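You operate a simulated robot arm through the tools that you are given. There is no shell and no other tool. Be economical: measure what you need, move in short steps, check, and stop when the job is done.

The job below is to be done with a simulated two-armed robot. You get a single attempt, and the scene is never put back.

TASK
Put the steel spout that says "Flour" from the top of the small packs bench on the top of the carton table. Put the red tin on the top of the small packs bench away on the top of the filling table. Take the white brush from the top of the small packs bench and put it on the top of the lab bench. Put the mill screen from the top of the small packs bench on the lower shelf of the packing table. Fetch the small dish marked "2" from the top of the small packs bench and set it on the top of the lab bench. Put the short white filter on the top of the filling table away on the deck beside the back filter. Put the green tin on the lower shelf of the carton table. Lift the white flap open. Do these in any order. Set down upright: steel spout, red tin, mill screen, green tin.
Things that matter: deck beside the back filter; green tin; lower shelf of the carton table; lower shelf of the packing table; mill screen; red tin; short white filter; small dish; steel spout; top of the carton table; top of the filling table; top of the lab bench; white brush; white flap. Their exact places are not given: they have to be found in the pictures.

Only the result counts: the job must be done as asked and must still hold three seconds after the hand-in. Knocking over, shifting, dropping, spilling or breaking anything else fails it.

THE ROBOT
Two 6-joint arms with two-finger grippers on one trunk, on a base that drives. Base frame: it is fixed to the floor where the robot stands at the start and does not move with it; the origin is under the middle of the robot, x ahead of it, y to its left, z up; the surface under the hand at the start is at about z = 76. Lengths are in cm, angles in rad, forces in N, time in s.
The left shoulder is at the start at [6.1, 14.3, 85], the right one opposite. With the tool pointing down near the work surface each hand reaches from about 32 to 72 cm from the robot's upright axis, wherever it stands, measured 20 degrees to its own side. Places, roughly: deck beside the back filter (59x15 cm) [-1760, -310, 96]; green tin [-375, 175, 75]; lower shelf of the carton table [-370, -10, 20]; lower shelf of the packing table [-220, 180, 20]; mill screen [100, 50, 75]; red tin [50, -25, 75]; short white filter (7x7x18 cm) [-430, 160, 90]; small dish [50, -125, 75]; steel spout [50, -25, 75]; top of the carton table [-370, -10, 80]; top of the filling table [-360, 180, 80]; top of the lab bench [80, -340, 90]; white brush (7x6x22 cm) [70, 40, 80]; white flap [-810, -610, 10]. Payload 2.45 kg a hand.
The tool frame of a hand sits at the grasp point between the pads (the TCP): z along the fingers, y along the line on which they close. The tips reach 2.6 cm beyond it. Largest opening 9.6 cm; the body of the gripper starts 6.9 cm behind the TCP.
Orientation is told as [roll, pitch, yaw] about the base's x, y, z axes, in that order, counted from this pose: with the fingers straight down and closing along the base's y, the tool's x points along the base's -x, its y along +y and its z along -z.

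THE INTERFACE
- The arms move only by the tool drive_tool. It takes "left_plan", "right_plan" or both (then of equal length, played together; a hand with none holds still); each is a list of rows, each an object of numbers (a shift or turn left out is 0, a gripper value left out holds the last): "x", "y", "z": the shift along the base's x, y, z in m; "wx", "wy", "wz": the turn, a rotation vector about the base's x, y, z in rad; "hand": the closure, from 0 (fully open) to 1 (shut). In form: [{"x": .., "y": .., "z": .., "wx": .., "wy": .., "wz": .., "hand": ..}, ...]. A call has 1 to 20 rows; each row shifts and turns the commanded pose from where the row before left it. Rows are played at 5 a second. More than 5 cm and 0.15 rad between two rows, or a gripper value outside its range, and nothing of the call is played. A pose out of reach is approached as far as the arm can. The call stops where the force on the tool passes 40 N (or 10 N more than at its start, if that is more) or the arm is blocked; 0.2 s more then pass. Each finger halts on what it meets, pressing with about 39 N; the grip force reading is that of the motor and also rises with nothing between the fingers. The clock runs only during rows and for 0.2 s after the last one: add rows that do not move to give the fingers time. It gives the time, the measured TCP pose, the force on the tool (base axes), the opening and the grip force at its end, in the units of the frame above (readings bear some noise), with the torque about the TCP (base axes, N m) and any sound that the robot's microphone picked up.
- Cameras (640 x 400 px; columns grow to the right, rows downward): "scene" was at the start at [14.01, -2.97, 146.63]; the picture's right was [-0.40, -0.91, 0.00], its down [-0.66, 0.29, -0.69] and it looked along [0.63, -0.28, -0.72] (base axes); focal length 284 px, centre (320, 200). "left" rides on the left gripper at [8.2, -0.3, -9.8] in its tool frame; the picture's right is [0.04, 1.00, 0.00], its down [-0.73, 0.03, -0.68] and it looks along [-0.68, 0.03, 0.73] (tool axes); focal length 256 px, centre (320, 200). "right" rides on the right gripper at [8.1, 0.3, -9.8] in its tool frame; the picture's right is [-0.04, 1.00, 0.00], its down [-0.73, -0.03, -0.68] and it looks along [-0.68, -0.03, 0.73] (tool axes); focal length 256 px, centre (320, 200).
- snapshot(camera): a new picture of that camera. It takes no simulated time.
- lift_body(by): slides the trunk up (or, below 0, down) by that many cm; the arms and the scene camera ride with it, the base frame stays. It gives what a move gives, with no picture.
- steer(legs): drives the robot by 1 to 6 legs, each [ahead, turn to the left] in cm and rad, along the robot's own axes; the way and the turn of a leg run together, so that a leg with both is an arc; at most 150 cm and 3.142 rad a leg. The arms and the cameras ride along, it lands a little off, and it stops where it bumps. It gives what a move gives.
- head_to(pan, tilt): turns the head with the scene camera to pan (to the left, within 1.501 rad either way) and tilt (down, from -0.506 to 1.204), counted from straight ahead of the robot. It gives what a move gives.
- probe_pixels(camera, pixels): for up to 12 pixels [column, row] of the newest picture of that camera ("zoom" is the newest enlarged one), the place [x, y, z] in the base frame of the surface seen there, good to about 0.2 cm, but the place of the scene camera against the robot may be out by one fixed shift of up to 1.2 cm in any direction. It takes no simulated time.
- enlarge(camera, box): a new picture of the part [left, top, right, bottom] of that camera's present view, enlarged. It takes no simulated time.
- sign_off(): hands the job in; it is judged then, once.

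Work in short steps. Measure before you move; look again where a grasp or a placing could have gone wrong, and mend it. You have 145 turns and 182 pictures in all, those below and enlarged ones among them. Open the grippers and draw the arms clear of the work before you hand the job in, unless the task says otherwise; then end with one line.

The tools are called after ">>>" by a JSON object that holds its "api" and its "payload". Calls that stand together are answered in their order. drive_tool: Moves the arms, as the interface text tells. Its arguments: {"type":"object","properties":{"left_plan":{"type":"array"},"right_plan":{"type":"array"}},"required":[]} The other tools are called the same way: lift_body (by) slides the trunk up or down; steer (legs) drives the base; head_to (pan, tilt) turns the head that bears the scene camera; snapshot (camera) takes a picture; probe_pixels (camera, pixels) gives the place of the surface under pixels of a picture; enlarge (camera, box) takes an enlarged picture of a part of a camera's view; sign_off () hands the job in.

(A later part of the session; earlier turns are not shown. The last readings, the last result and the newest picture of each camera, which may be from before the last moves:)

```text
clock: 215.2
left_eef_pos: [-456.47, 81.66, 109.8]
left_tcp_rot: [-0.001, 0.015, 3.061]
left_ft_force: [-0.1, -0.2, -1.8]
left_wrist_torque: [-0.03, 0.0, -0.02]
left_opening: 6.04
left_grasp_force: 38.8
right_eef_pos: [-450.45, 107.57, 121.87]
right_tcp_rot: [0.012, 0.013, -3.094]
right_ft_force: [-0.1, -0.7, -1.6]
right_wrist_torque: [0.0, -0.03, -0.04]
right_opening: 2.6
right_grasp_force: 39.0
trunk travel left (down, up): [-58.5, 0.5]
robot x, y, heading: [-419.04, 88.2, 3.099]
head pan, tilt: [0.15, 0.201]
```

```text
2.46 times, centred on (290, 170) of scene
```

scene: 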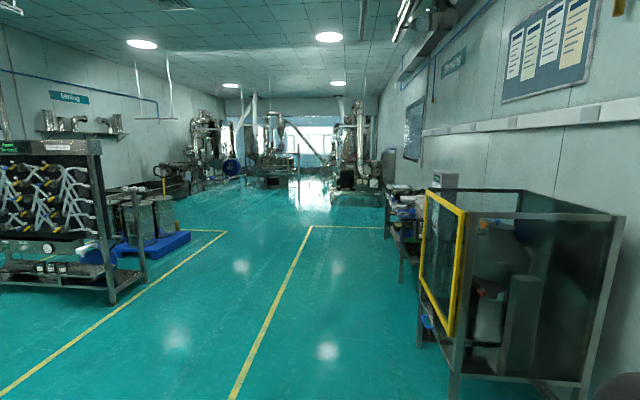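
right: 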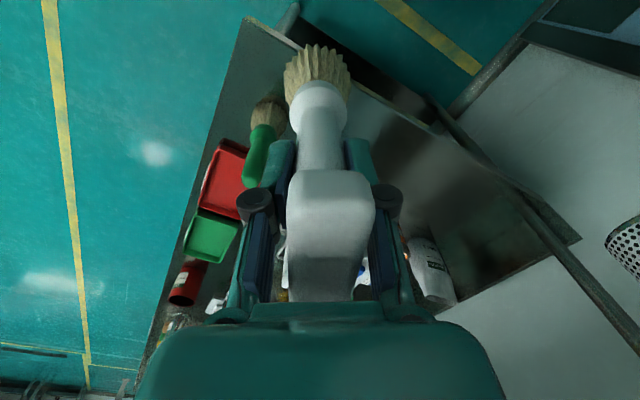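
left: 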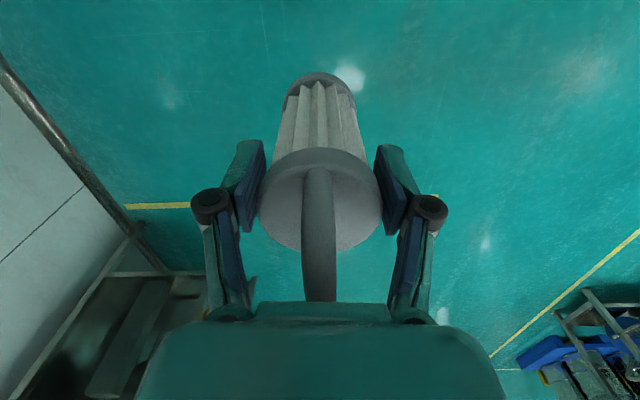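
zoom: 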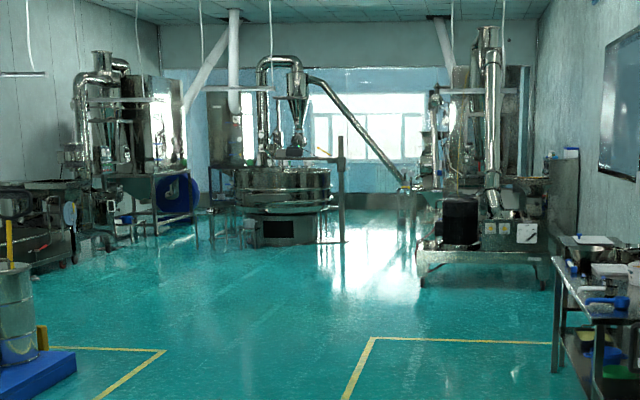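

Route: turn slightly left and drive 750 cm to about (-1160,-20), passing between the mill and the sifter; then look again.

>>> {"api": "steer", "payload": {"legs": [[0, 0.187], [150, 0], [150, 0], [150, 0], [150, 0], [150, 0]]}}

>>> {"api": "head_to", "payload": {"pan": 0.25, "tilt": 0.2}}

>>> {"api": "snapshot", "payload": {"camera": "scene"}}

```text
clock: 252.0
left_eef_pos: [-1193.84, -35.03, 109.81]
left_tcp_rot: [-0.002, 0.017, -3.055]
left_ft_force: [1.2, -0.3, -1.2]
left_wrist_torque: [0.0, -0.03, -0.03]
left_opening: 5.95
left_grasp_force: 38.8
right_eef_pos: [-1192.25, -8.44, 121.97]
right_tcp_rot: [0.012, 0.012, -2.925]
right_ft_force: [0.1, 0.3, -1.2]
right_wrist_torque: [0.01, 0.01, 0.0]
right_opening: 2.63
right_grasp_force: 38.9
trunk travel left (down, up): [-58.5, 0.5]
robot x, y, heading: [-1158.21, -22.23, -3.016]
head pan, tilt: [0.15, 0.201]
```

```text
clock: 252.7
left_eef_pos: [-1193.76, -35.06, 109.86]
left_tcp_rot: [-0.003, 0.015, -3.052]
left_ft_force: [0.1, -0.8, -1.1]
left_wrist_torque: [0.0, -0.03, -0.01]
left_opening: 6.0
left_grasp_force: 38.7
right_eef_pos: [-1192.37, -8.34, 121.92]
right_tcp_rot: [0.012, 0.011, -2.925]
right_ft_force: [-0.1, -0.3, 0.0]
right_wrist_torque: [0.04, 0.0, -0.01]
right_opening: 2.58
right_grasp_force: 39.4
trunk travel left (down, up): [-58.5, 0.5]
robot x, y, heading: [-1158.04, -22.07, -3.017]
head pan, tilt: [0.25, 0.201]
```

```text
89 pictures are left
```

scene: 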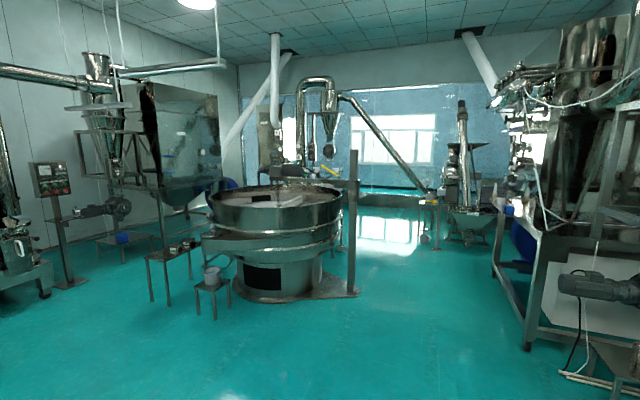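

The deck lies behind the sifter. I pass between the sifter's post (~(-1421,-92)) and the right frame leg (~(-1348,27)), driving 340 cm.

>>> {"api": "steer", "payload": {"legs": [[0, -0.075], [150, 0], [150, 0], [30, 0]]}}

>>> {"api": "head_to", "payload": {"pan": 0.9, "tilt": 0.3}}

>>> {"api": "snapshot", "payload": {"camera": "scene"}}

```text
clock: 269.5
left_eef_pos: [-1523.82, -54.6, 109.84]
left_tcp_rot: [-0.003, 0.017, -3.102]
left_ft_force: [-0.5, -0.1, -2.3]
left_wrist_torque: [-0.02, -0.05, 0.0]
left_opening: 5.97
left_grasp_force: 38.4
right_eef_pos: [-1521.12, -28.24, 121.88]
right_tcp_rot: [0.011, 0.014, -2.971]
right_ft_force: [-0.2, -0.8, -1.7]
right_wrist_torque: [-0.02, -0.03, 0.01]
right_opening: 2.6
right_grasp_force: 39.2
trunk travel left (down, up): [-58.5, 0.5]
robot x, y, heading: [-1487.21, -43.48, -3.064]
head pan, tilt: [0.25, 0.201]
```

```text
clock: 270.5
left_eef_pos: [-1523.77, -54.71, 109.91]
left_tcp_rot: [-0.001, 0.017, -3.1]
left_ft_force: [0.4, 0.1, -1.5]
left_wrist_torque: [-0.01, -0.02, 0.02]
left_opening: 5.96
left_grasp_force: 39.1
right_eef_pos: [-1520.92, -28.24, 122.01]
right_tcp_rot: [0.012, 0.012, -2.972]
right_ft_force: [0.4, -0.1, 0.0]
right_wrist_torque: [0.01, 0.01, -0.01]
right_opening: 2.62
right_grasp_force: 38.9
trunk travel left (down, up): [-58.5, 0.5]
robot x, y, heading: [-1487.38, -43.63, -3.07]
head pan, tilt: [0.901, 0.3]
```

```text
88 pictures are left
```

scene: 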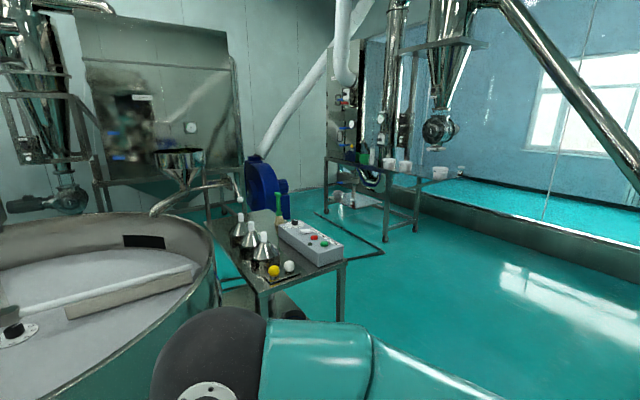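

The deck should be at (377,160): the stand with things on it. I enlarge and probe.

>>> {"api": "enlarge", "payload": {"camera": "scene", "box": [300, 100, 480, 250]}}

>>> {"api": "probe_pixels", "payload": {"camera": "scene", "pixels": [[330, 155], [350, 162], [380, 168], [415, 178], [400, 172], [440, 172], [385, 240], [415, 230], [330, 200], [260, 290], [345, 290], [380, 180]]}}

```text
2.67 times, centred on (390, 175) of scene
```

zoom: 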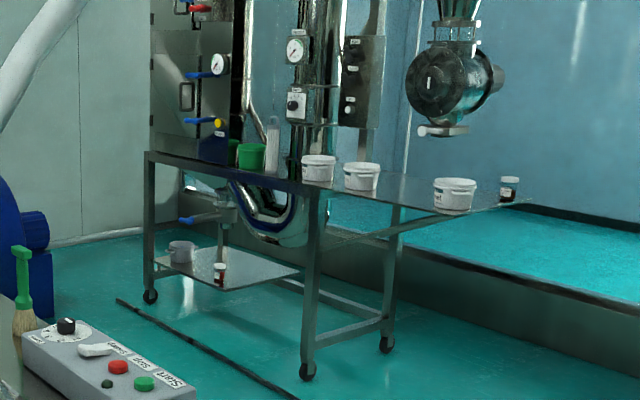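

```text
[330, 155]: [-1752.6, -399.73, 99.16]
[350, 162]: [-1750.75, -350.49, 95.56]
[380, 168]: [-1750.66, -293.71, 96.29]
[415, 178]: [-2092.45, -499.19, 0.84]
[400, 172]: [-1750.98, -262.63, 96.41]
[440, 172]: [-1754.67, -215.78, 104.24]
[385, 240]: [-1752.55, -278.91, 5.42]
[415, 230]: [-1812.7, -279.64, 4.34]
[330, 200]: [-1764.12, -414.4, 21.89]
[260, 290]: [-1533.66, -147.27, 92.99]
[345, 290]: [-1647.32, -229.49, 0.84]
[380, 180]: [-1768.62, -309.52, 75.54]
```

I probe the black strip on the floor and the items on the deck.

>>> {"api": "probe_pixels", "payload": {"camera": "scene", "pixels": [[317, 213], [335, 223], [350, 232], [365, 241], [380, 248], [372, 170], [372, 150], [364, 158], [392, 165], [405, 165], [355, 150], [441, 178]]}}

>>> {"api": "steer", "payload": {"legs": [[130, 0.12], [0, 0.6]]}}

>>> {"api": "head_to", "payload": {"pan": 0.35, "tilt": 0.4}}

>>> {"api": "snapshot", "payload": {"camera": "scene"}}

```text
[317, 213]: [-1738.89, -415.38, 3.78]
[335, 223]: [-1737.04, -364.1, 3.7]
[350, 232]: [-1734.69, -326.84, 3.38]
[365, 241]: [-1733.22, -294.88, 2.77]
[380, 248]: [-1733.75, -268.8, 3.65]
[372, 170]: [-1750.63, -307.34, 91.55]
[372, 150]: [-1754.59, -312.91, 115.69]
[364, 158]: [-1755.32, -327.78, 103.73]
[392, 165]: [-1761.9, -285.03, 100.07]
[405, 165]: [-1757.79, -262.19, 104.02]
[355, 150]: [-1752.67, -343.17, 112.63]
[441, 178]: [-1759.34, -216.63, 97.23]
```

```text
clock: 279.0
left_eef_pos: [-1633.22, -95.77, 109.93]
left_tcp_rot: [-0.002, 0.018, -2.352]
left_ft_force: [-0.8, -0.4, -1.5]
left_wrist_torque: [0.04, -0.04, 0.0]
left_opening: 6.0
left_grasp_force: 38.7
right_eef_pos: [-1649.41, -74.41, 122.01]
right_tcp_rot: [0.012, 0.012, -2.223]
right_ft_force: [-0.1, -0.3, -0.4]
right_wrist_torque: [0.05, -0.02, 0.02]
right_opening: 2.61
right_grasp_force: 38.7
trunk travel left (down, up): [-58.5, 0.5]
robot x, y, heading: [-1616.12, -61.52, -2.314]
head pan, tilt: [0.901, 0.3]
```

```text
clock: 279.9
left_eef_pos: [-1633.32, -95.74, 109.89]
left_tcp_rot: [-0.002, 0.016, -2.351]
left_ft_force: [-0.4, -0.3, -0.7]
left_wrist_torque: [0.02, -0.01, 0.02]
left_opening: 5.97
left_grasp_force: 39.1
right_eef_pos: [-1649.27, -74.38, 122.07]
right_tcp_rot: [0.012, 0.012, -2.222]
right_ft_force: [0.1, 0.4, -1.5]
right_wrist_torque: [0.02, 0.0, -0.02]
right_opening: 2.63
right_grasp_force: 38.8
trunk travel left (down, up): [-58.5, 0.5]
robot x, y, heading: [-1616.09, -61.33, -2.315]
head pan, tilt: [0.351, 0.4]
```

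```text
86 pictures are left
```

scene: 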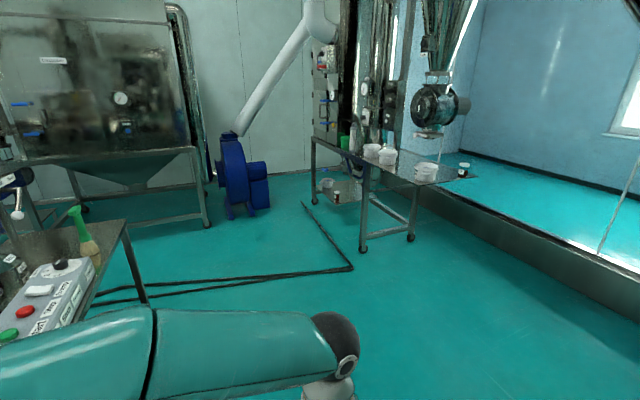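

The cable on the floor matters for the approach; I probe it and enlarge the deck.

>>> {"api": "probe_pixels", "payload": {"camera": "scene", "pixels": [[352, 268], [335, 248], [320, 228], [300, 275], [250, 283], [200, 288], [150, 295], [362, 252], [411, 240], [320, 205], [300, 275], [384, 196]]}}

>>> {"api": "enlarge", "payload": {"camera": "scene", "box": [300, 110, 480, 220]}}

```text
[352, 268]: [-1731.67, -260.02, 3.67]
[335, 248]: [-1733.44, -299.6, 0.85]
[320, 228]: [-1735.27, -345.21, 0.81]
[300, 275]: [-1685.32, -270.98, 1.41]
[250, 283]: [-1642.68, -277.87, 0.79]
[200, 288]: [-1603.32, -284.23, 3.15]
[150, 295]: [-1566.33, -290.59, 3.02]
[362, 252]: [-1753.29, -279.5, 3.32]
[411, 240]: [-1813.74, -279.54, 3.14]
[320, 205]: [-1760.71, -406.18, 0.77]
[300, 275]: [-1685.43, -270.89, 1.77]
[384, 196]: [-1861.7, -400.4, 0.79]
```

```text
3.56 times, centred on (390, 165) of scene
```

zoom: 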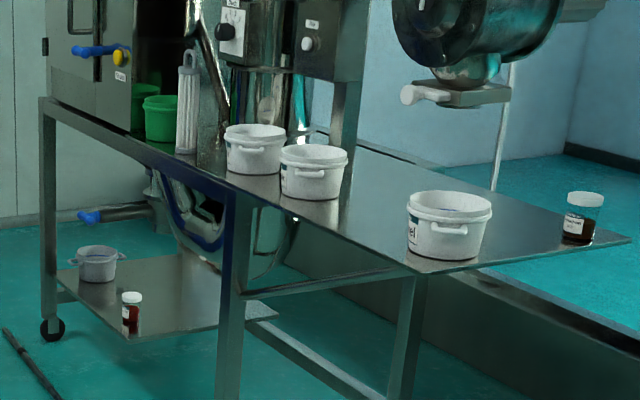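

Cable runs along x≈−1733 and along y≈−265 toward +x. I'd approach at x≈−1680, crossing it once at a right angle, slowly; if it blocks I'll go around.

>>> {"api": "steer", "payload": {"legs": [[0, 0.285], [140, 0], [0, 0.46], [20, 0], [20, 0]]}}

>>> {"api": "head_to", "payload": {"pan": -0.5, "tilt": 0.7}}

>>> {"api": "snapshot", "payload": {"camera": "scene"}}

```text
clock: 291.9
left_eef_pos: [-1664.34, -264.93, 109.82]
left_tcp_rot: [-0.003, 0.017, -1.591]
left_ft_force: [0.3, -0.6, -1.8]
left_wrist_torque: [0.03, 0.01, 0.02]
left_opening: 5.99
left_grasp_force: 38.9
right_eef_pos: [-1690.38, -260.53, 121.95]
right_tcp_rot: [0.011, 0.014, -1.462]
right_ft_force: [-0.6, -0.7, -0.7]
right_wrist_torque: [0.02, 0.02, -0.03]
right_opening: 2.6
right_grasp_force: 39.3
trunk travel left (down, up): [-58.5, 0.5]
robot x, y, heading: [-1674.99, -228.06, -1.555]
head pan, tilt: [0.351, 0.4]
```

```text
clock: 293.1
left_eef_pos: [-1664.32, -264.82, 109.97]
left_tcp_rot: [-0.003, 0.015, -1.591]
left_ft_force: [-0.5, 0.3, -1.6]
left_wrist_torque: [0.0, -0.01, 0.0]
left_opening: 5.95
left_grasp_force: 39.1
right_eef_pos: [-1690.57, -260.59, 121.96]
right_tcp_rot: [0.013, 0.013, -1.461]
right_ft_force: [-0.4, 0.4, -0.3]
right_wrist_torque: [0.05, 0.0, 0.01]
right_opening: 2.63
right_grasp_force: 39.1
trunk travel left (down, up): [-58.5, 0.5]
robot x, y, heading: [-1675.2, -228.04, -1.555]
head pan, tilt: [-0.499, 0.7]
```

```text
84 pictures are left
```

scene: 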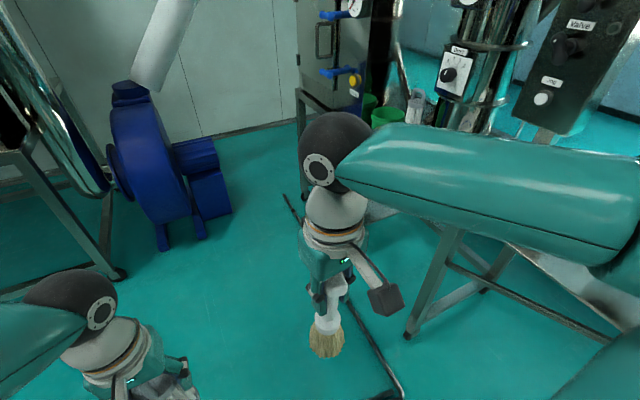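

Now just before the cable; I go straight ahead 85 cm.

>>> {"api": "steer", "payload": {"legs": [[30, 0], [30, 0], [25, 0]]}}

>>> {"api": "head_to", "payload": {"pan": -1.2, "tilt": 0.6}}

>>> {"api": "snapshot", "payload": {"camera": "scene"}}

```text
clock: 298.3
left_eef_pos: [-1663.43, -350.05, 109.86]
left_tcp_rot: [-0.002, 0.02, -1.6]
left_ft_force: [-1.3, -0.6, -1.8]
left_wrist_torque: [0.02, -0.03, 0.01]
left_opening: 5.99
left_grasp_force: 39.3
right_eef_pos: [-1689.63, -345.51, 122.01]
right_tcp_rot: [0.011, 0.015, -1.468]
right_ft_force: [-0.3, -0.7, -0.6]
right_wrist_torque: [0.04, -0.01, 0.0]
right_opening: 2.6
right_grasp_force: 38.8
trunk travel left (down, up): [-58.5, 0.5]
robot x, y, heading: [-1673.88, -312.65, -1.564]
head pan, tilt: [-0.499, 0.7]
```

```text
clock: 299.4
left_eef_pos: [-1663.43, -349.94, 110.01]
left_tcp_rot: [-0.002, 0.018, -1.6]
left_ft_force: [0.3, 0.3, -2.0]
left_wrist_torque: [0.01, 0.0, -0.01]
left_opening: 5.99
left_grasp_force: 39.3
right_eef_pos: [-1689.6, -345.32, 122.22]
right_tcp_rot: [0.012, 0.012, -1.47]
right_ft_force: [0.6, -0.1, -1.2]
right_wrist_torque: [0.02, 0.02, -0.02]
right_opening: 2.61
right_grasp_force: 39.0
trunk travel left (down, up): [-58.5, 0.5]
robot x, y, heading: [-1674.03, -312.94, -1.563]
head pan, tilt: [-1.201, 0.6]
```

```text
83 pictures are left
```

scene: 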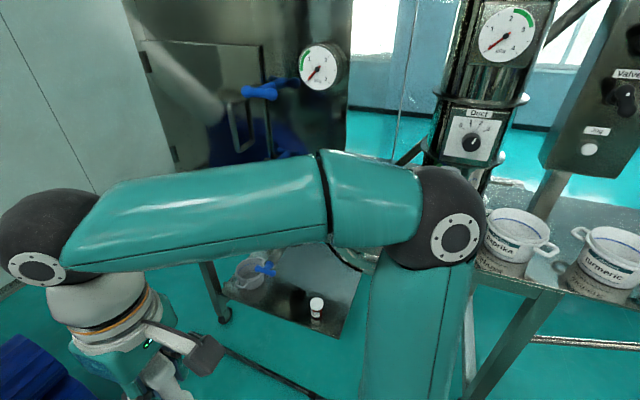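

Crossed without contact. I turn right to face the deck and look.

>>> {"api": "steer", "payload": {"legs": [[0, -0.75], [0, -0.7]]}}

>>> {"api": "head_to", "payload": {"pan": 0.0, "tilt": 0.6}}

>>> {"api": "snapshot", "payload": {"camera": "scene"}}

```text
clock: 303.9
left_eef_pos: [-1708.95, -330.09, 109.99]
left_tcp_rot: [0.001, 0.02, -2.977]
left_ft_force: [0.2, 1.7, -1.8]
left_wrist_torque: [-0.09, -0.05, -0.01]
left_opening: 5.95
left_grasp_force: 39.4
right_eef_pos: [-1709.41, -303.41, 122.1]
right_tcp_rot: [0.013, 0.013, -2.851]
right_ft_force: [-0.3, 1.1, -0.7]
right_wrist_torque: [-0.04, 0.01, 0.0]
right_opening: 2.61
right_grasp_force: 38.8
trunk travel left (down, up): [-58.5, 0.5]
robot x, y, heading: [-1673.48, -317.51, -2.968]
head pan, tilt: [-1.201, 0.6]
stopped in leg 2: the robot was blocked; the commanded pose is now the measured one
```

```text
clock: 305.3
left_eef_pos: [-1708.81, -330.32, 110.08]
left_tcp_rot: [-0.002, 0.018, -2.977]
left_ft_force: [0.6, -0.2, -1.1]
left_wrist_torque: [0.02, -0.02, 0.05]
left_opening: 5.97
left_grasp_force: 38.8
right_eef_pos: [-1709.27, -303.84, 122.15]
right_tcp_rot: [0.011, 0.011, -2.848]
right_ft_force: [0.0, 0.1, 0.4]
right_wrist_torque: [0.0, 0.0, 0.02]
right_opening: 2.6
right_grasp_force: 38.6
trunk travel left (down, up): [-58.5, 0.5]
robot x, y, heading: [-1673.48, -317.27, -2.963]
head pan, tilt: [0.0, 0.6]
```

```text
82 pictures are left
```

scene: 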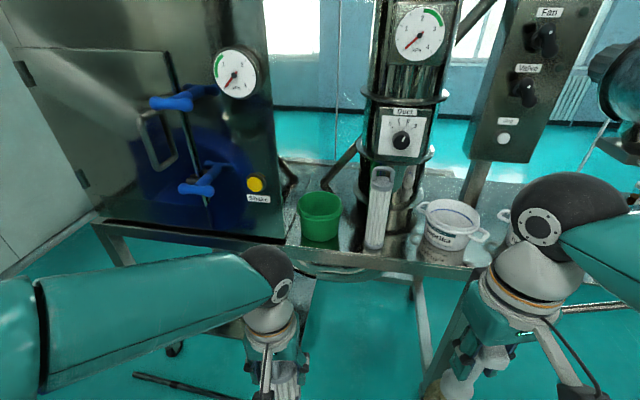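

The deck strip shows a green bucket (320,215), a tall filter (378,210), and a tub (450,225). I probe free spots and enlarge.

>>> {"api": "enlarge", "payload": {"camera": "scene", "box": [280, 150, 500, 290]}}

>>> {"api": "probe_pixels", "payload": {"camera": "scene", "pixels": [[322, 240], [350, 248], [372, 250], [403, 250], [430, 262], [300, 235], [340, 200], [378, 170], [365, 225], [393, 225], [420, 210], [345, 232]]}}

```text
2.86 times, centred on (390, 220) of scene
```

zoom: 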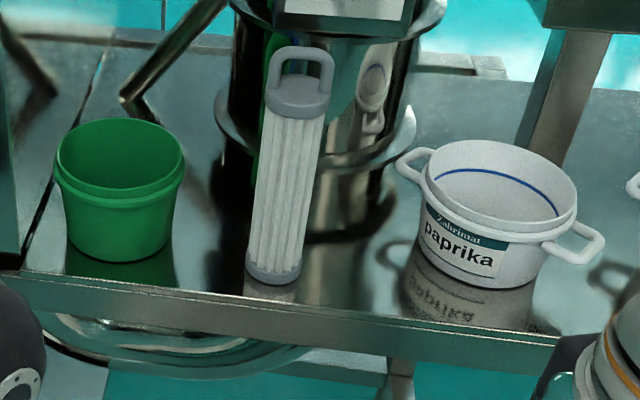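

```text
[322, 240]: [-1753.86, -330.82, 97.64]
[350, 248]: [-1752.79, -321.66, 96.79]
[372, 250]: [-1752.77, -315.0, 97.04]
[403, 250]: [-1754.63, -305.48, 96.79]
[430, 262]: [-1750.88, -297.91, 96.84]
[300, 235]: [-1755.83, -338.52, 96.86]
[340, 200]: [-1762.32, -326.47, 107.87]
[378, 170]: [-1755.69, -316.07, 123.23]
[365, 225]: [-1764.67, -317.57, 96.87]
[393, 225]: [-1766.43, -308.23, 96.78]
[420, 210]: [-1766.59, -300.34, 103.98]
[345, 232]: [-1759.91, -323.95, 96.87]
```

Free slot: between tall filter (right edge y≈−311) and tub handle (y≈−301.5), so centre at about (−1757,−306), closing along x. I reposition so the slot is straight ahead within left-arm reach.

>>> {"api": "steer", "payload": {"legs": [[0, -0.72], [26, 0], [0, 0.66]]}}

>>> {"api": "head_to", "payload": {"pan": 0.0, "tilt": 0.75}}

>>> {"api": "snapshot", "payload": {"camera": "scene"}}

```text
clock: 311.3
left_eef_pos: [-1732.19, -315.16, 110.07]
left_tcp_rot: [-0.001, 0.018, -3.031]
left_ft_force: [-1.0, 0.2, -1.7]
left_wrist_torque: [0.0, -0.03, -0.02]
left_opening: 5.98
left_grasp_force: 39.5
right_eef_pos: [-1731.2, -288.47, 122.33]
right_tcp_rot: [0.012, 0.013, -2.901]
right_ft_force: [-0.2, 0.4, -1.4]
right_wrist_torque: [-0.02, 0.0, 0.0]
right_opening: 2.61
right_grasp_force: 39.1
trunk travel left (down, up): [-58.5, 0.5]
robot x, y, heading: [-1696.43, -302.7, -3.017]
head pan, tilt: [0.0, 0.6]
```

```text
clock: 312.0
left_eef_pos: [-1732.23, -315.05, 110.17]
left_tcp_rot: [-0.002, 0.017, -3.032]
left_ft_force: [-0.4, -0.1, -1.1]
left_wrist_torque: [-0.02, -0.03, -0.01]
left_opening: 6.0
left_grasp_force: 38.7
right_eef_pos: [-1731.16, -288.52, 122.27]
right_tcp_rot: [0.012, 0.012, -2.903]
right_ft_force: [0.4, 0.1, -0.8]
right_wrist_torque: [-0.01, 0.0, -0.01]
right_opening: 2.62
right_grasp_force: 38.6
trunk travel left (down, up): [-58.5, 0.5]
robot x, y, heading: [-1695.99, -302.88, -3.018]
head pan, tilt: [0.0, 0.75]
```

```text
80 pictures are left
```

scene: 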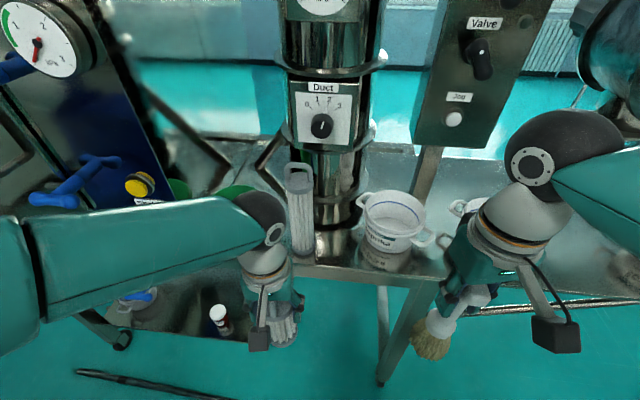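

I move the right hand (brush) 12 cm aside, and rotate the left gripper by +1.46 rad while shifting to y≈−306 in front of the deck.

>>> {"api": "drive_tool", "payload": {"left_plan": [{"wz": 0.146}, {"wz": 0.146}, {"wz": 0.146}, {"wz": 0.146, "y": 0.013}, {"wz": 0.146, "y": 0.013}, {"wz": 0.146, "y": 0.013}, {"wz": 0.146, "y": 0.013}, {"wz": 0.146, "y": 0.013}, {"wz": 0.146, "y": 0.013}, {"wz": 0.146, "y": 0.013}, {}], "right_plan": [{"y": 0.03, "x": 0.01}, {"y": 0.03, "x": 0.01}, {"y": 0.03, "x": 0.01}, {"y": 0.03, "x": 0.01}, {}, {}, {}, {}, {}, {}, {}]}}

>>> {"api": "snapshot", "payload": {"camera": "left"}}

>>> {"api": "snapshot", "payload": {"camera": "scene"}}

```text
clock: 314.4
left_eef_pos: [-1732.08, -306.01, 110.18]
left_tcp_rot: [-0.001, 0.018, -1.57]
left_ft_force: [-0.3, 0.6, -1.2]
left_wrist_torque: [0.02, 0.03, -0.01]
left_opening: 5.99
left_grasp_force: 39.2
right_eef_pos: [-1726.91, -276.61, 122.13]
right_tcp_rot: [0.013, 0.013, -2.902]
right_ft_force: [-0.5, -0.2, -1.1]
right_wrist_torque: [-0.01, 0.01, -0.01]
right_opening: 2.6
right_grasp_force: 38.9
trunk travel left (down, up): [-58.5, 0.5]
robot x, y, heading: [-1696.57, -303.01, -3.019]
head pan, tilt: [0.0, 0.75]
```

```text
79 pictures are left
```

left: 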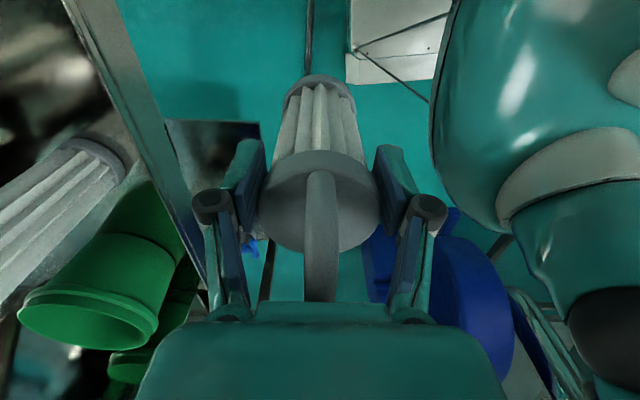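

```text
78 pictures are left
```

scene: 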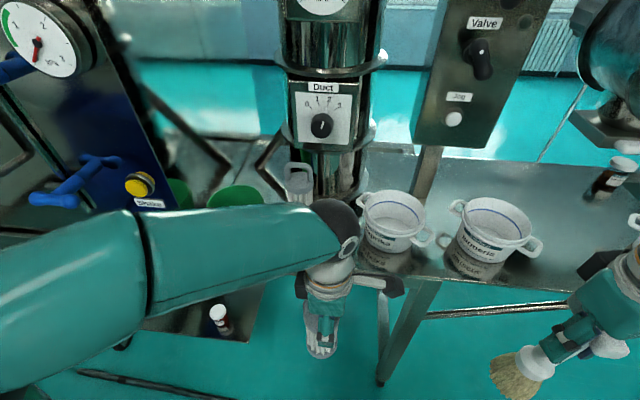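

I measure the tall filter's position with the left camera, plus the tub from the scene camera.

>>> {"api": "probe_pixels", "payload": {"camera": "left", "pixels": [[120, 165], [100, 140], [85, 200], [50, 220], [130, 90], [50, 60], [140, 170], [180, 200], [105, 155]]}}

>>> {"api": "probe_pixels", "payload": {"camera": "scene", "pixels": [[360, 200], [366, 230], [370, 245], [370, 262], [345, 255], [335, 265], [358, 208], [310, 250], [300, 180], [385, 215]]}}

>>> {"api": "enlarge", "payload": {"camera": "scene", "box": [270, 150, 450, 290]}}

```text
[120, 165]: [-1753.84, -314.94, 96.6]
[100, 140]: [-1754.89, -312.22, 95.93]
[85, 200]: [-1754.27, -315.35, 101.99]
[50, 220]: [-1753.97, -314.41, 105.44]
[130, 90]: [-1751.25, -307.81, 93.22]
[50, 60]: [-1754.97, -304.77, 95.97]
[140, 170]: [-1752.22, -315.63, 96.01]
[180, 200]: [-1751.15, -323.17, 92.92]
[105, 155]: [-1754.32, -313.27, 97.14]
```

```text
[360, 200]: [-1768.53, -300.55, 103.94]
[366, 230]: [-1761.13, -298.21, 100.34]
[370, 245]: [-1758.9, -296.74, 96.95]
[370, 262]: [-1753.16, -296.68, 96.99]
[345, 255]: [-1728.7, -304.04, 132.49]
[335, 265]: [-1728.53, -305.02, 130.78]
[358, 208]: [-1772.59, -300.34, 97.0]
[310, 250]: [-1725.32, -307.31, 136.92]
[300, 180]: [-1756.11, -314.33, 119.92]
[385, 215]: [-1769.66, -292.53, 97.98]
```

```text
2.86 times, centred on (360, 220) of scene
```

zoom: 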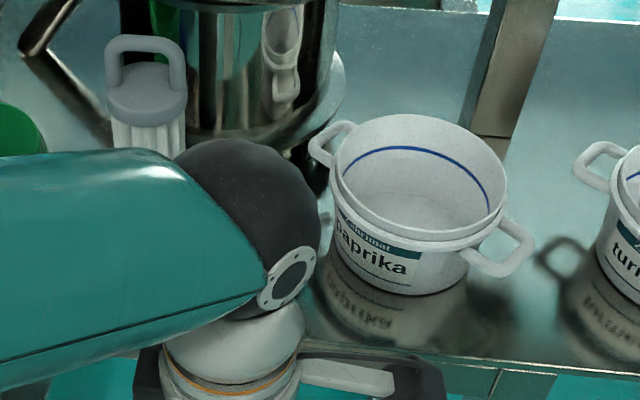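

Gap is y −312…−298.5; deck at 95.95. I slide in along −x to x≈−1757.5 at y≈−305.6 with the filter's foot ~2.5 cm above the deck.

>>> {"api": "drive_tool", "payload": {"left_plan": [{"x": -0.045, "y": 0.004}, {"x": -0.045}, {"x": -0.045}, {"x": -0.04}, {"x": -0.04}, {"x": -0.04}, {}]}}

>>> {"api": "snapshot", "payload": {"camera": "left"}}

>>> {"api": "snapshot", "payload": {"camera": "scene"}}

```text
clock: 316.0
left_eef_pos: [-1756.15, -306.04, 109.41]
left_tcp_rot: [-0.002, 0.016, -1.571]
left_ft_force: [0.3, 0.1, -2.2]
left_wrist_torque: [0.02, 0.03, 0.0]
left_opening: 6.0
left_grasp_force: 38.7
left hand out of reach, approached as far as the arm can: row 6
right_eef_pos: [-1727.05, -276.48, 122.15]
right_tcp_rot: [0.011, 0.012, -2.902]
right_ft_force: [0.1, 0.4, -1.2]
right_wrist_torque: [-0.01, 0.03, 0.0]
right_opening: 2.63
right_grasp_force: 39.2
trunk travel left (down, up): [-58.5, 0.5]
robot x, y, heading: [-1696.08, -302.86, -3.02]
head pan, tilt: [0.0, 0.75]
```

```text
76 pictures are left
```

left: 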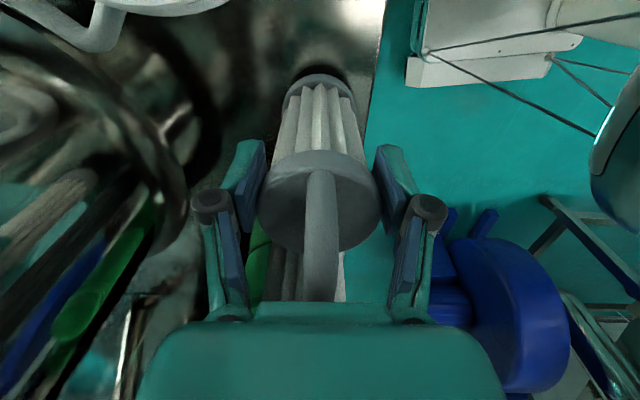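

```text
75 pictures are left
```

scene: 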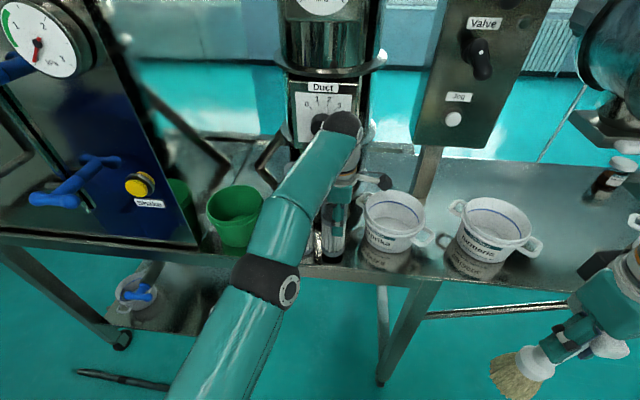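

At the reach limit x=−1756 (footprint fully on the deck). I pull back 3 mm and ease down to contact.

>>> {"api": "drive_tool", "payload": {"left_plan": [{"x": 0.003, "z": -0.006}, {"z": -0.005}, {"z": -0.004}, {"z": -0.003}, {}]}}

```text
clock: 317.2
left_eef_pos: [-1755.71, -305.95, 107.74]
left_tcp_rot: [0.0, 0.018, -1.571]
left_ft_force: [-0.7, -0.2, -1.5]
left_wrist_torque: [0.03, 0.02, 0.0]
left_opening: 5.99
left_grasp_force: 38.9
right_eef_pos: [-1727.16, -276.52, 122.22]
right_tcp_rot: [0.012, 0.012, -2.903]
right_ft_force: [-0.1, 0.3, -1.2]
right_wrist_torque: [-0.02, 0.0, -0.02]
right_opening: 2.6
right_grasp_force: 38.9
trunk travel left (down, up): [-58.5, 0.5]
robot x, y, heading: [-1695.89, -302.98, -3.018]
head pan, tilt: [0.0, 0.75]
```

Moves fine; continue down in 2–3 mm rows.

>>> {"api": "drive_tool", "payload": {"left_plan": [{"z": -0.003}, {"z": -0.002}, {"z": -0.002}, {}]}}

```text
clock: 318.2
left_eef_pos: [-1755.86, -305.9, 107.65]
left_tcp_rot: [-0.012, 0.024, -1.571]
left_ft_force: [-5.6, -0.6, 34.7]
left_wrist_torque: [-0.31, 0.21, -0.06]
left_opening: 6.02
left_grasp_force: 39.3
right_eef_pos: [-1726.86, -276.5, 122.32]
right_tcp_rot: [0.013, 0.011, -2.904]
right_ft_force: [-0.1, -0.4, -0.8]
right_wrist_torque: [0.01, -0.02, -0.01]
right_opening: 2.61
right_grasp_force: 39.5
trunk travel left (down, up): [-58.5, 0.5]
robot x, y, heading: [-1696.11, -302.9, -3.016]
head pan, tilt: [0.0, 0.75]
```

Contact (34.7 N), but releasing here would leave no reach to rise off it. I lift slightly, draw back 10 cm, drive 9 cm closer, and then place again.

>>> {"api": "drive_tool", "payload": {"left_plan": [{"z": 0.008}, {"x": 0.01, "z": 0.012}, {"x": 0.03, "z": 0.005}, {"x": 0.04}, {"x": 0.04}, {}]}}

>>> {"api": "steer", "payload": {"legs": [[10, 0]]}}

>>> {"api": "snapshot", "payload": {"camera": "left"}}

```text
clock: 319.6
left_eef_pos: [-1743.83, -305.85, 109.55]
left_tcp_rot: [-0.001, 0.018, -1.572]
left_ft_force: [0.2, -0.6, -1.5]
left_wrist_torque: [0.03, 0.0, -0.02]
left_opening: 5.97
left_grasp_force: 38.6
right_eef_pos: [-1727.15, -276.56, 122.26]
right_tcp_rot: [0.012, 0.014, -2.904]
right_ft_force: [0.1, -0.2, -1.2]
right_wrist_torque: [0.0, -0.01, -0.02]
right_opening: 2.61
right_grasp_force: 39.1
trunk travel left (down, up): [-58.5, 0.5]
robot x, y, heading: [-1696.04, -302.98, -3.014]
head pan, tilt: [0.0, 0.75]
```

```text
clock: 320.7
left_eef_pos: [-1753.89, -307.07, 109.54]
left_tcp_rot: [-0.001, 0.017, -1.568]
left_ft_force: [-1.3, 0.1, -1.5]
left_wrist_torque: [0.04, -0.03, 0.01]
left_opening: 5.99
left_grasp_force: 39.1
right_eef_pos: [-1737.24, -277.79, 122.19]
right_tcp_rot: [0.014, 0.015, -2.902]
right_ft_force: [0.0, -0.4, -0.9]
right_wrist_torque: [0.02, -0.06, -0.01]
right_opening: 2.59
right_grasp_force: 39.0
trunk travel left (down, up): [-58.5, 0.5]
robot x, y, heading: [-1705.91, -303.93, -3.018]
head pan, tilt: [0.0, 0.75]
```

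```text
74 pictures are left
```

left: 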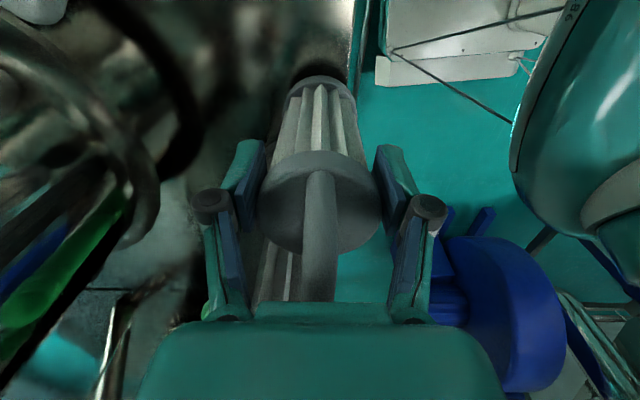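

Now closer. I shift to (−1757.4,−305.7) and ease down.

>>> {"api": "drive_tool", "payload": {"left_plan": [{"y": 0.014}, {"x": -0.035}, {"z": -0.008}, {"z": -0.006}, {"z": -0.003}, {"z": -0.003}, {}]}}

```text
clock: 322.3
left_eef_pos: [-1757.0, -305.73, 107.55]
left_tcp_rot: [0.0, 0.017, -1.57]
left_ft_force: [1.1, -0.1, -1.6]
left_wrist_torque: [0.03, -0.01, -0.01]
left_opening: 5.97
left_grasp_force: 39.3
right_eef_pos: [-1737.1, -277.72, 122.15]
right_tcp_rot: [0.012, 0.012, -2.903]
right_ft_force: [-0.9, -0.2, -0.2]
right_wrist_torque: [-0.01, 0.01, 0.03]
right_opening: 2.6
right_grasp_force: 39.2
trunk travel left (down, up): [-58.5, 0.5]
robot x, y, heading: [-1706.01, -303.97, -3.022]
head pan, tilt: [0.0, 0.75]
```

>>> {"api": "drive_tool", "payload": {"left_plan": [{"z": -0.002}, {"z": -0.001}, {}, {"hand": 0.3}, {"hand": 0}, {}, {}, {"z": 0.03}, {"z": 0.035}, {"z": 0.04}, {}]}}

>>> {"api": "snapshot", "payload": {"camera": "left"}}

>>> {"api": "snapshot", "payload": {"camera": "scene"}}

```text
clock: 324.7
left_eef_pos: [-1757.18, -305.76, 117.84]
left_tcp_rot: [0.001, 0.017, -1.571]
left_ft_force: [0.2, 0.5, 0.9]
left_wrist_torque: [-0.03, -0.01, 0.01]
left_opening: 9.61
left_grasp_force: 0.1
right_eef_pos: [-1737.12, -277.76, 122.17]
right_tcp_rot: [0.011, 0.012, -2.901]
right_ft_force: [0.4, 0.2, -0.2]
right_wrist_torque: [0.01, 0.02, 0.01]
right_opening: 2.64
right_grasp_force: 38.9
trunk travel left (down, up): [-58.5, 0.5]
robot x, y, heading: [-1706.21, -304.24, -3.021]
head pan, tilt: [0.0, 0.75]
```

```text
73 pictures are left
```

left: 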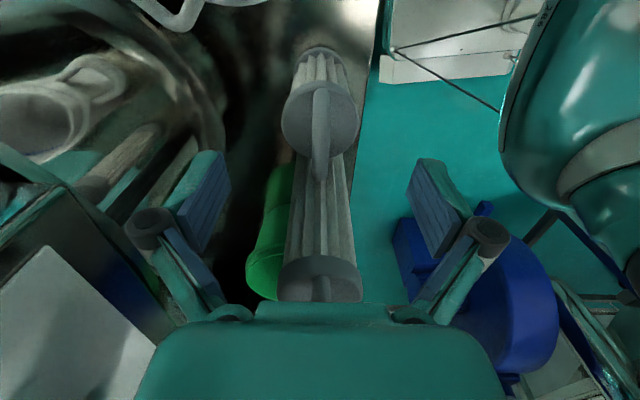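

```text
72 pictures are left
```

scene: 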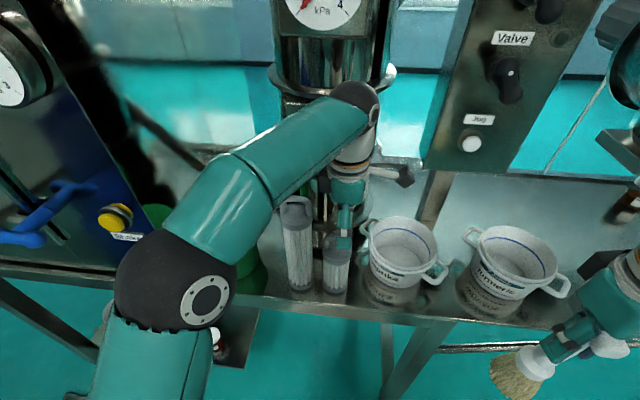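

The filter stands beside the tall filter. I withdraw the left hand along +x and rotate it back, then reverse.

>>> {"api": "drive_tool", "payload": {"left_plan": [{"z": 0.005}, {"x": 0.045}, {"x": 0.045}, {"x": 0.045}, {"x": 0.045}, {"x": 0.045, "wz": -0.146}, {"wz": -0.146}, {"wz": -0.146}, {"wz": -0.146}, {"wz": -0.146}, {"wz": -0.146}, {"wz": -0.146}, {"wz": -0.146}, {"wz": -0.146}, {"wz": -0.146}, {}]}}

>>> {"api": "steer", "payload": {"legs": [[-32, 0], [0, -0.8], [0, -0.85], [115, 0], [0, -0.8], [0, -0.75]]}}

```text
clock: 328.1
left_eef_pos: [-1734.73, -305.87, 118.43]
left_tcp_rot: [-0.001, 0.017, -3.033]
left_ft_force: [0.7, -0.1, -0.1]
left_wrist_torque: [-0.01, -0.02, -0.02]
left_opening: 9.61
left_grasp_force: 0.0
right_eef_pos: [-1737.0, -277.72, 122.25]
right_tcp_rot: [0.012, 0.012, -2.902]
right_ft_force: [-0.5, -1.0, -0.8]
right_wrist_torque: [-0.01, -0.03, 0.02]
right_opening: 2.6
right_grasp_force: 38.3
trunk travel left (down, up): [-58.5, 0.5]
robot x, y, heading: [-1706.41, -304.53, -3.017]
head pan, tilt: [0.0, 0.75]
```

```text
clock: 334.5
left_eef_pos: [-1679.29, -271.65, 118.45]
left_tcp_rot: [0.001, 0.017, 1.82]
left_ft_force: [1.0, 0.4, 0.0]
left_wrist_torque: [-0.06, 0.07, 0.0]
left_opening: 9.61
left_grasp_force: 0.0
right_eef_pos: [-1651.72, -265.38, 122.22]
right_tcp_rot: [0.013, 0.012, 1.95]
right_ft_force: [0.1, 0.4, -1.9]
right_wrist_torque: [0.0, 0.04, 0.02]
right_opening: 2.61
right_grasp_force: 39.0
trunk travel left (down, up): [-58.5, 0.5]
robot x, y, heading: [-1676.84, -300.72, 1.821]
head pan, tilt: [0.0, 0.75]
stopped in leg 3: the robot was blocked; the commanded pose is now the measured one
```

Stopped 0.25 rad short; continue with the rest.

>>> {"api": "steer", "payload": {"legs": [[0, -0.3], [115, 0], [0, -0.8], [0, -0.55]]}}

>>> {"api": "head_to", "payload": {"pan": 0.0, "tilt": 0.3}}

>>> {"api": "snapshot", "payload": {"camera": "scene"}}

```text
clock: 345.6
left_eef_pos: [-1640.4, -185.43, 118.66]
left_tcp_rot: [-0.002, 0.016, 0.176]
left_ft_force: [0.3, -0.6, -1.0]
left_wrist_torque: [0.06, 0.03, 0.03]
left_opening: 9.6
left_grasp_force: 0.0
right_eef_pos: [-1636.27, -213.32, 122.38]
right_tcp_rot: [0.016, 0.012, 0.306]
right_ft_force: [0.3, -0.6, -0.5]
right_wrist_torque: [0.07, 0.0, 0.0]
right_opening: 2.63
right_grasp_force: 39.2
trunk travel left (down, up): [-58.5, 0.5]
robot x, y, heading: [-1670.62, -182.63, 0.173]
head pan, tilt: [0.0, 0.75]
stopped in leg 4: the robot was blocked; the commanded pose is now the measured one
```

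```text
clock: 346.5
left_eef_pos: [-1640.42, -185.23, 118.74]
left_tcp_rot: [-0.002, 0.015, 0.178]
left_ft_force: [-0.3, 0.1, 0.2]
left_wrist_torque: [0.02, -0.02, 0.01]
left_opening: 9.58
left_grasp_force: 0.1
right_eef_pos: [-1636.33, -213.15, 122.45]
right_tcp_rot: [0.013, 0.009, 0.307]
right_ft_force: [-0.6, -0.2, -0.4]
right_wrist_torque: [0.02, 0.0, 0.02]
right_opening: 2.62
right_grasp_force: 38.9
trunk travel left (down, up): [-58.5, 0.5]
robot x, y, heading: [-1670.23, -183.08, 0.179]
head pan, tilt: [0.0, 0.3]
```

```text
71 pictures are left
```

scene: 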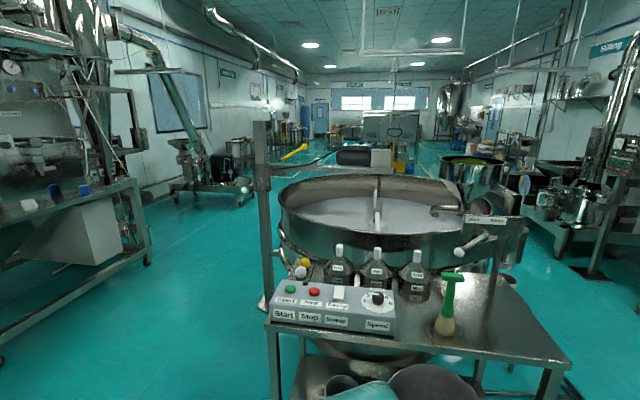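

I'm before the control table; I turn left, go around it and retrace the lane east.

>>> {"api": "steer", "payload": {"legs": [[0, 0.87], [145, 0], [0, -0.96], [150, 0], [150, 0], [140, 0]]}}

>>> {"api": "head_to", "payload": {"pan": -0.9, "tilt": 0.2}}

>>> {"api": "snapshot", "payload": {"camera": "scene"}}

```text
clock: 380.0
left_eef_pos: [-1128.95, -51.81, 118.72]
left_tcp_rot: [-0.003, 0.017, 0.042]
left_ft_force: [-0.8, 0.6, 1.4]
left_wrist_torque: [-0.01, -0.02, -0.01]
left_opening: 9.6
left_grasp_force: 0.1
right_eef_pos: [-1128.75, -79.9, 122.42]
right_tcp_rot: [0.013, 0.01, 0.171]
right_ft_force: [-0.4, 0.5, -1.5]
right_wrist_torque: [0.0, -0.05, 0.01]
right_opening: 2.58
right_grasp_force: 39.1
trunk travel left (down, up): [-58.5, 0.5]
robot x, y, heading: [-1158.6, -45.1, 0.037]
head pan, tilt: [0.0, 0.3]
```

```text
clock: 381.2
left_eef_pos: [-1129.05, -51.84, 118.74]
left_tcp_rot: [-0.004, 0.015, 0.042]
left_ft_force: [0.7, 0.3, -0.5]
left_wrist_torque: [-0.02, -0.03, -0.01]
left_opening: 9.6
left_grasp_force: 0.0
right_eef_pos: [-1128.67, -79.93, 122.61]
right_tcp_rot: [0.012, 0.011, 0.17]
right_ft_force: [0.1, 0.3, -0.9]
right_wrist_torque: [0.03, -0.05, 0.01]
right_opening: 2.57
right_grasp_force: 39.0
trunk travel left (down, up): [-58.5, 0.5]
robot x, y, heading: [-1158.37, -44.75, 0.039]
head pan, tilt: [-0.901, 0.201]
```

```text
70 pictures are left
```

scene: 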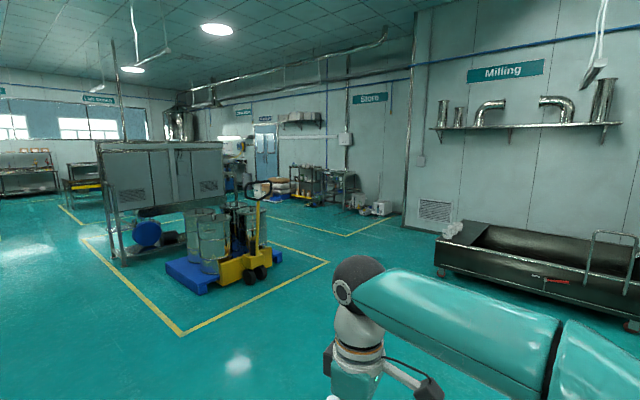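

The flap should be around (365,205), near the appliances by the "Store" sign; enlarge.

>>> {"api": "enlarge", "payload": {"camera": "scene", "box": [280, 150, 460, 250]}}

>>> {"api": "probe_pixels", "payload": {"camera": "scene", "pixels": [[365, 208], [383, 208], [355, 200], [435, 208], [400, 225], [350, 180], [340, 205], [265, 275], [185, 330], [438, 270], [300, 200], [327, 262]]}}

```text
3.56 times, centred on (370, 200) of scene
```

zoom: 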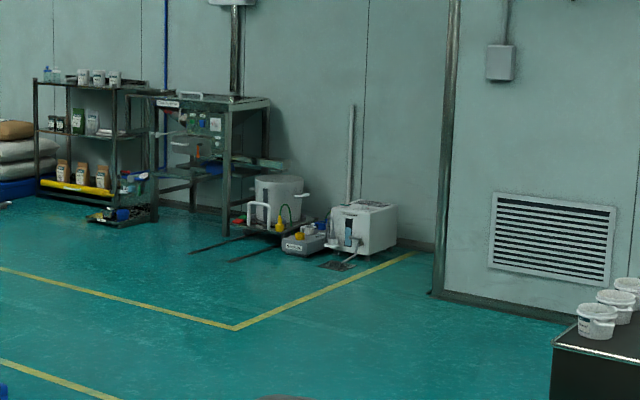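

```text
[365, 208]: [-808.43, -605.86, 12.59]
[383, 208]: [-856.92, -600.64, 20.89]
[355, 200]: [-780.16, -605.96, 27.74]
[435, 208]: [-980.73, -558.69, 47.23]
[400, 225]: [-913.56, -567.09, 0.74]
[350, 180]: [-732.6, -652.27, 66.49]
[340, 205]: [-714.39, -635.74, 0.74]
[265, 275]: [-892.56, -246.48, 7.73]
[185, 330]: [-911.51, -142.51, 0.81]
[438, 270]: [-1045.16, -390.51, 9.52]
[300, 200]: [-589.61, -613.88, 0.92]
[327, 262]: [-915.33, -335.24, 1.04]
```

Clear line to about (−885,−475). I drive there and look down at the devices.

>>> {"api": "steer", "payload": {"legs": [[0, -1.045], [150, 0], [150, 0], [150, 0], [50, 0]]}}

>>> {"api": "head_to", "payload": {"pan": 0.0, "tilt": 0.7}}

>>> {"api": "snapshot", "payload": {"camera": "scene"}}

```text
clock: 408.4
left_eef_pos: [-885.67, -494.42, 118.8]
left_tcp_rot: [-0.002, 0.018, -1.023]
left_ft_force: [-0.2, -0.9, -0.3]
left_wrist_torque: [0.02, 0.02, -0.01]
left_opening: 9.59
left_grasp_force: 0.0
right_eef_pos: [-910.2, -508.15, 122.49]
right_tcp_rot: [0.012, 0.013, -0.892]
right_ft_force: [0.3, -0.7, 0.1]
right_wrist_torque: [-0.01, 0.01, -0.02]
right_opening: 2.56
right_grasp_force: 38.7
trunk travel left (down, up): [-58.5, 0.5]
robot x, y, heading: [-894.33, -465.31, -1.025]
head pan, tilt: [-0.901, 0.201]
```

```text
clock: 409.6
left_eef_pos: [-885.68, -494.2, 118.83]
left_tcp_rot: [-0.003, 0.015, -1.022]
left_ft_force: [-0.1, 0.3, -0.6]
left_wrist_torque: [-0.01, -0.04, 0.01]
left_opening: 9.59
left_grasp_force: 0.1
right_eef_pos: [-910.12, -508.08, 122.46]
right_tcp_rot: [0.013, 0.012, -0.893]
right_ft_force: [0.9, -0.2, -0.6]
right_wrist_torque: [-0.06, -0.08, -0.02]
right_opening: 2.57
right_grasp_force: 38.8
trunk travel left (down, up): [-58.5, 0.5]
robot x, y, heading: [-893.96, -465.46, -1.021]
head pan, tilt: [0.0, 0.7]
```

```text
68 pictures are left
```

scene: 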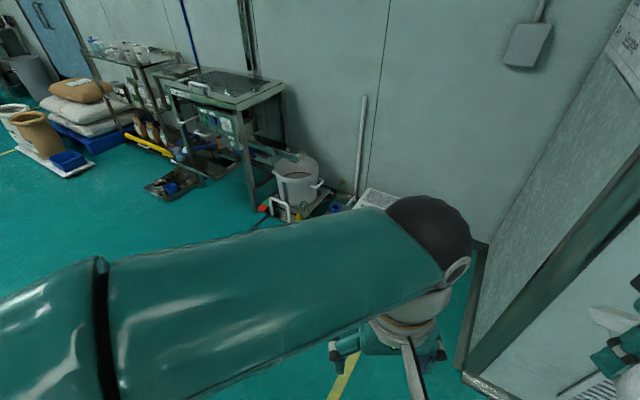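

The left forearm hides the devices; I lower the left hand 40 cm and look again.

>>> {"api": "drive_tool", "payload": {"left_plan": [{"z": -0.05}, {"z": -0.05}, {"z": -0.05}, {"z": -0.05}, {"z": -0.05}, {"z": -0.05}, {"z": -0.05}, {"z": -0.05}, {}]}}

>>> {"api": "snapshot", "payload": {"camera": "scene"}}

>>> {"api": "snapshot", "payload": {"camera": "left"}}

```text
clock: 411.1
left_eef_pos: [-885.15, -498.89, 94.5]
left_tcp_rot: [-0.161, -0.11, -0.96]
left_ft_force: [0.4, 0.3, 0.0]
left_wrist_torque: [-0.04, -0.02, 0.0]
left_opening: 9.6
left_grasp_force: 0.1
right_eef_pos: [-910.15, -508.2, 122.32]
right_tcp_rot: [0.013, 0.012, -0.892]
right_ft_force: [0.1, -0.3, -0.7]
right_wrist_torque: [-0.04, -0.03, -0.03]
right_opening: 2.6
right_grasp_force: 38.9
trunk travel left (down, up): [-58.5, 0.5]
robot x, y, heading: [-894.05, -465.51, -1.03]
head pan, tilt: [0.0, 0.7]
stopped in row 7 (left hand): the arm was blocked; the commanded pose is now the measured one
```

```text
67 pictures are left
```

scene: 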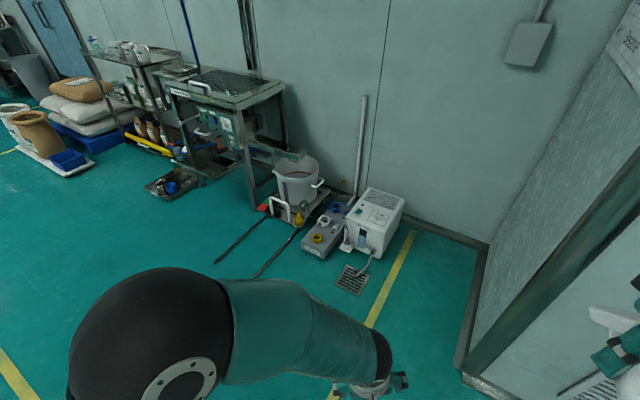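

```text
66 pictures are left
```

left: 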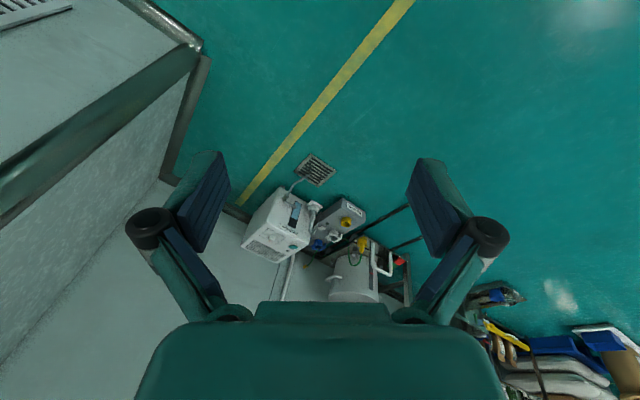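

Now visible: white box, grey device and a bin on a trolley. I enlarge.

>>> {"api": "enlarge", "payload": {"camera": "scene", "box": [250, 170, 430, 300]}}

>>> {"api": "probe_pixels", "payload": {"camera": "scene", "pixels": [[360, 243], [365, 232], [375, 215], [345, 248], [323, 240], [300, 190], [285, 212], [268, 207], [375, 265], [390, 225], [348, 225], [350, 280]]}}

```text
3.08 times, centred on (340, 235) of scene
```

zoom: 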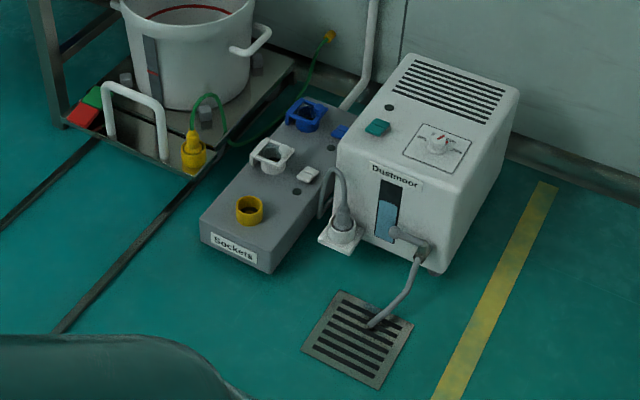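

```text
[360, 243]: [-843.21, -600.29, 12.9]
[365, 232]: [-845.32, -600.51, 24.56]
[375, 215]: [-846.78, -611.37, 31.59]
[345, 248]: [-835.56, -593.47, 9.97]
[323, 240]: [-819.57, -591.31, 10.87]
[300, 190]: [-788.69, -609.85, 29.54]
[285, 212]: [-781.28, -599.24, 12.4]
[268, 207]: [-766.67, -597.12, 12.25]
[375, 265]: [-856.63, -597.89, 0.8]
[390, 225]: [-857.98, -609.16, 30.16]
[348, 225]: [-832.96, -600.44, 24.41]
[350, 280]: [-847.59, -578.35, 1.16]
```

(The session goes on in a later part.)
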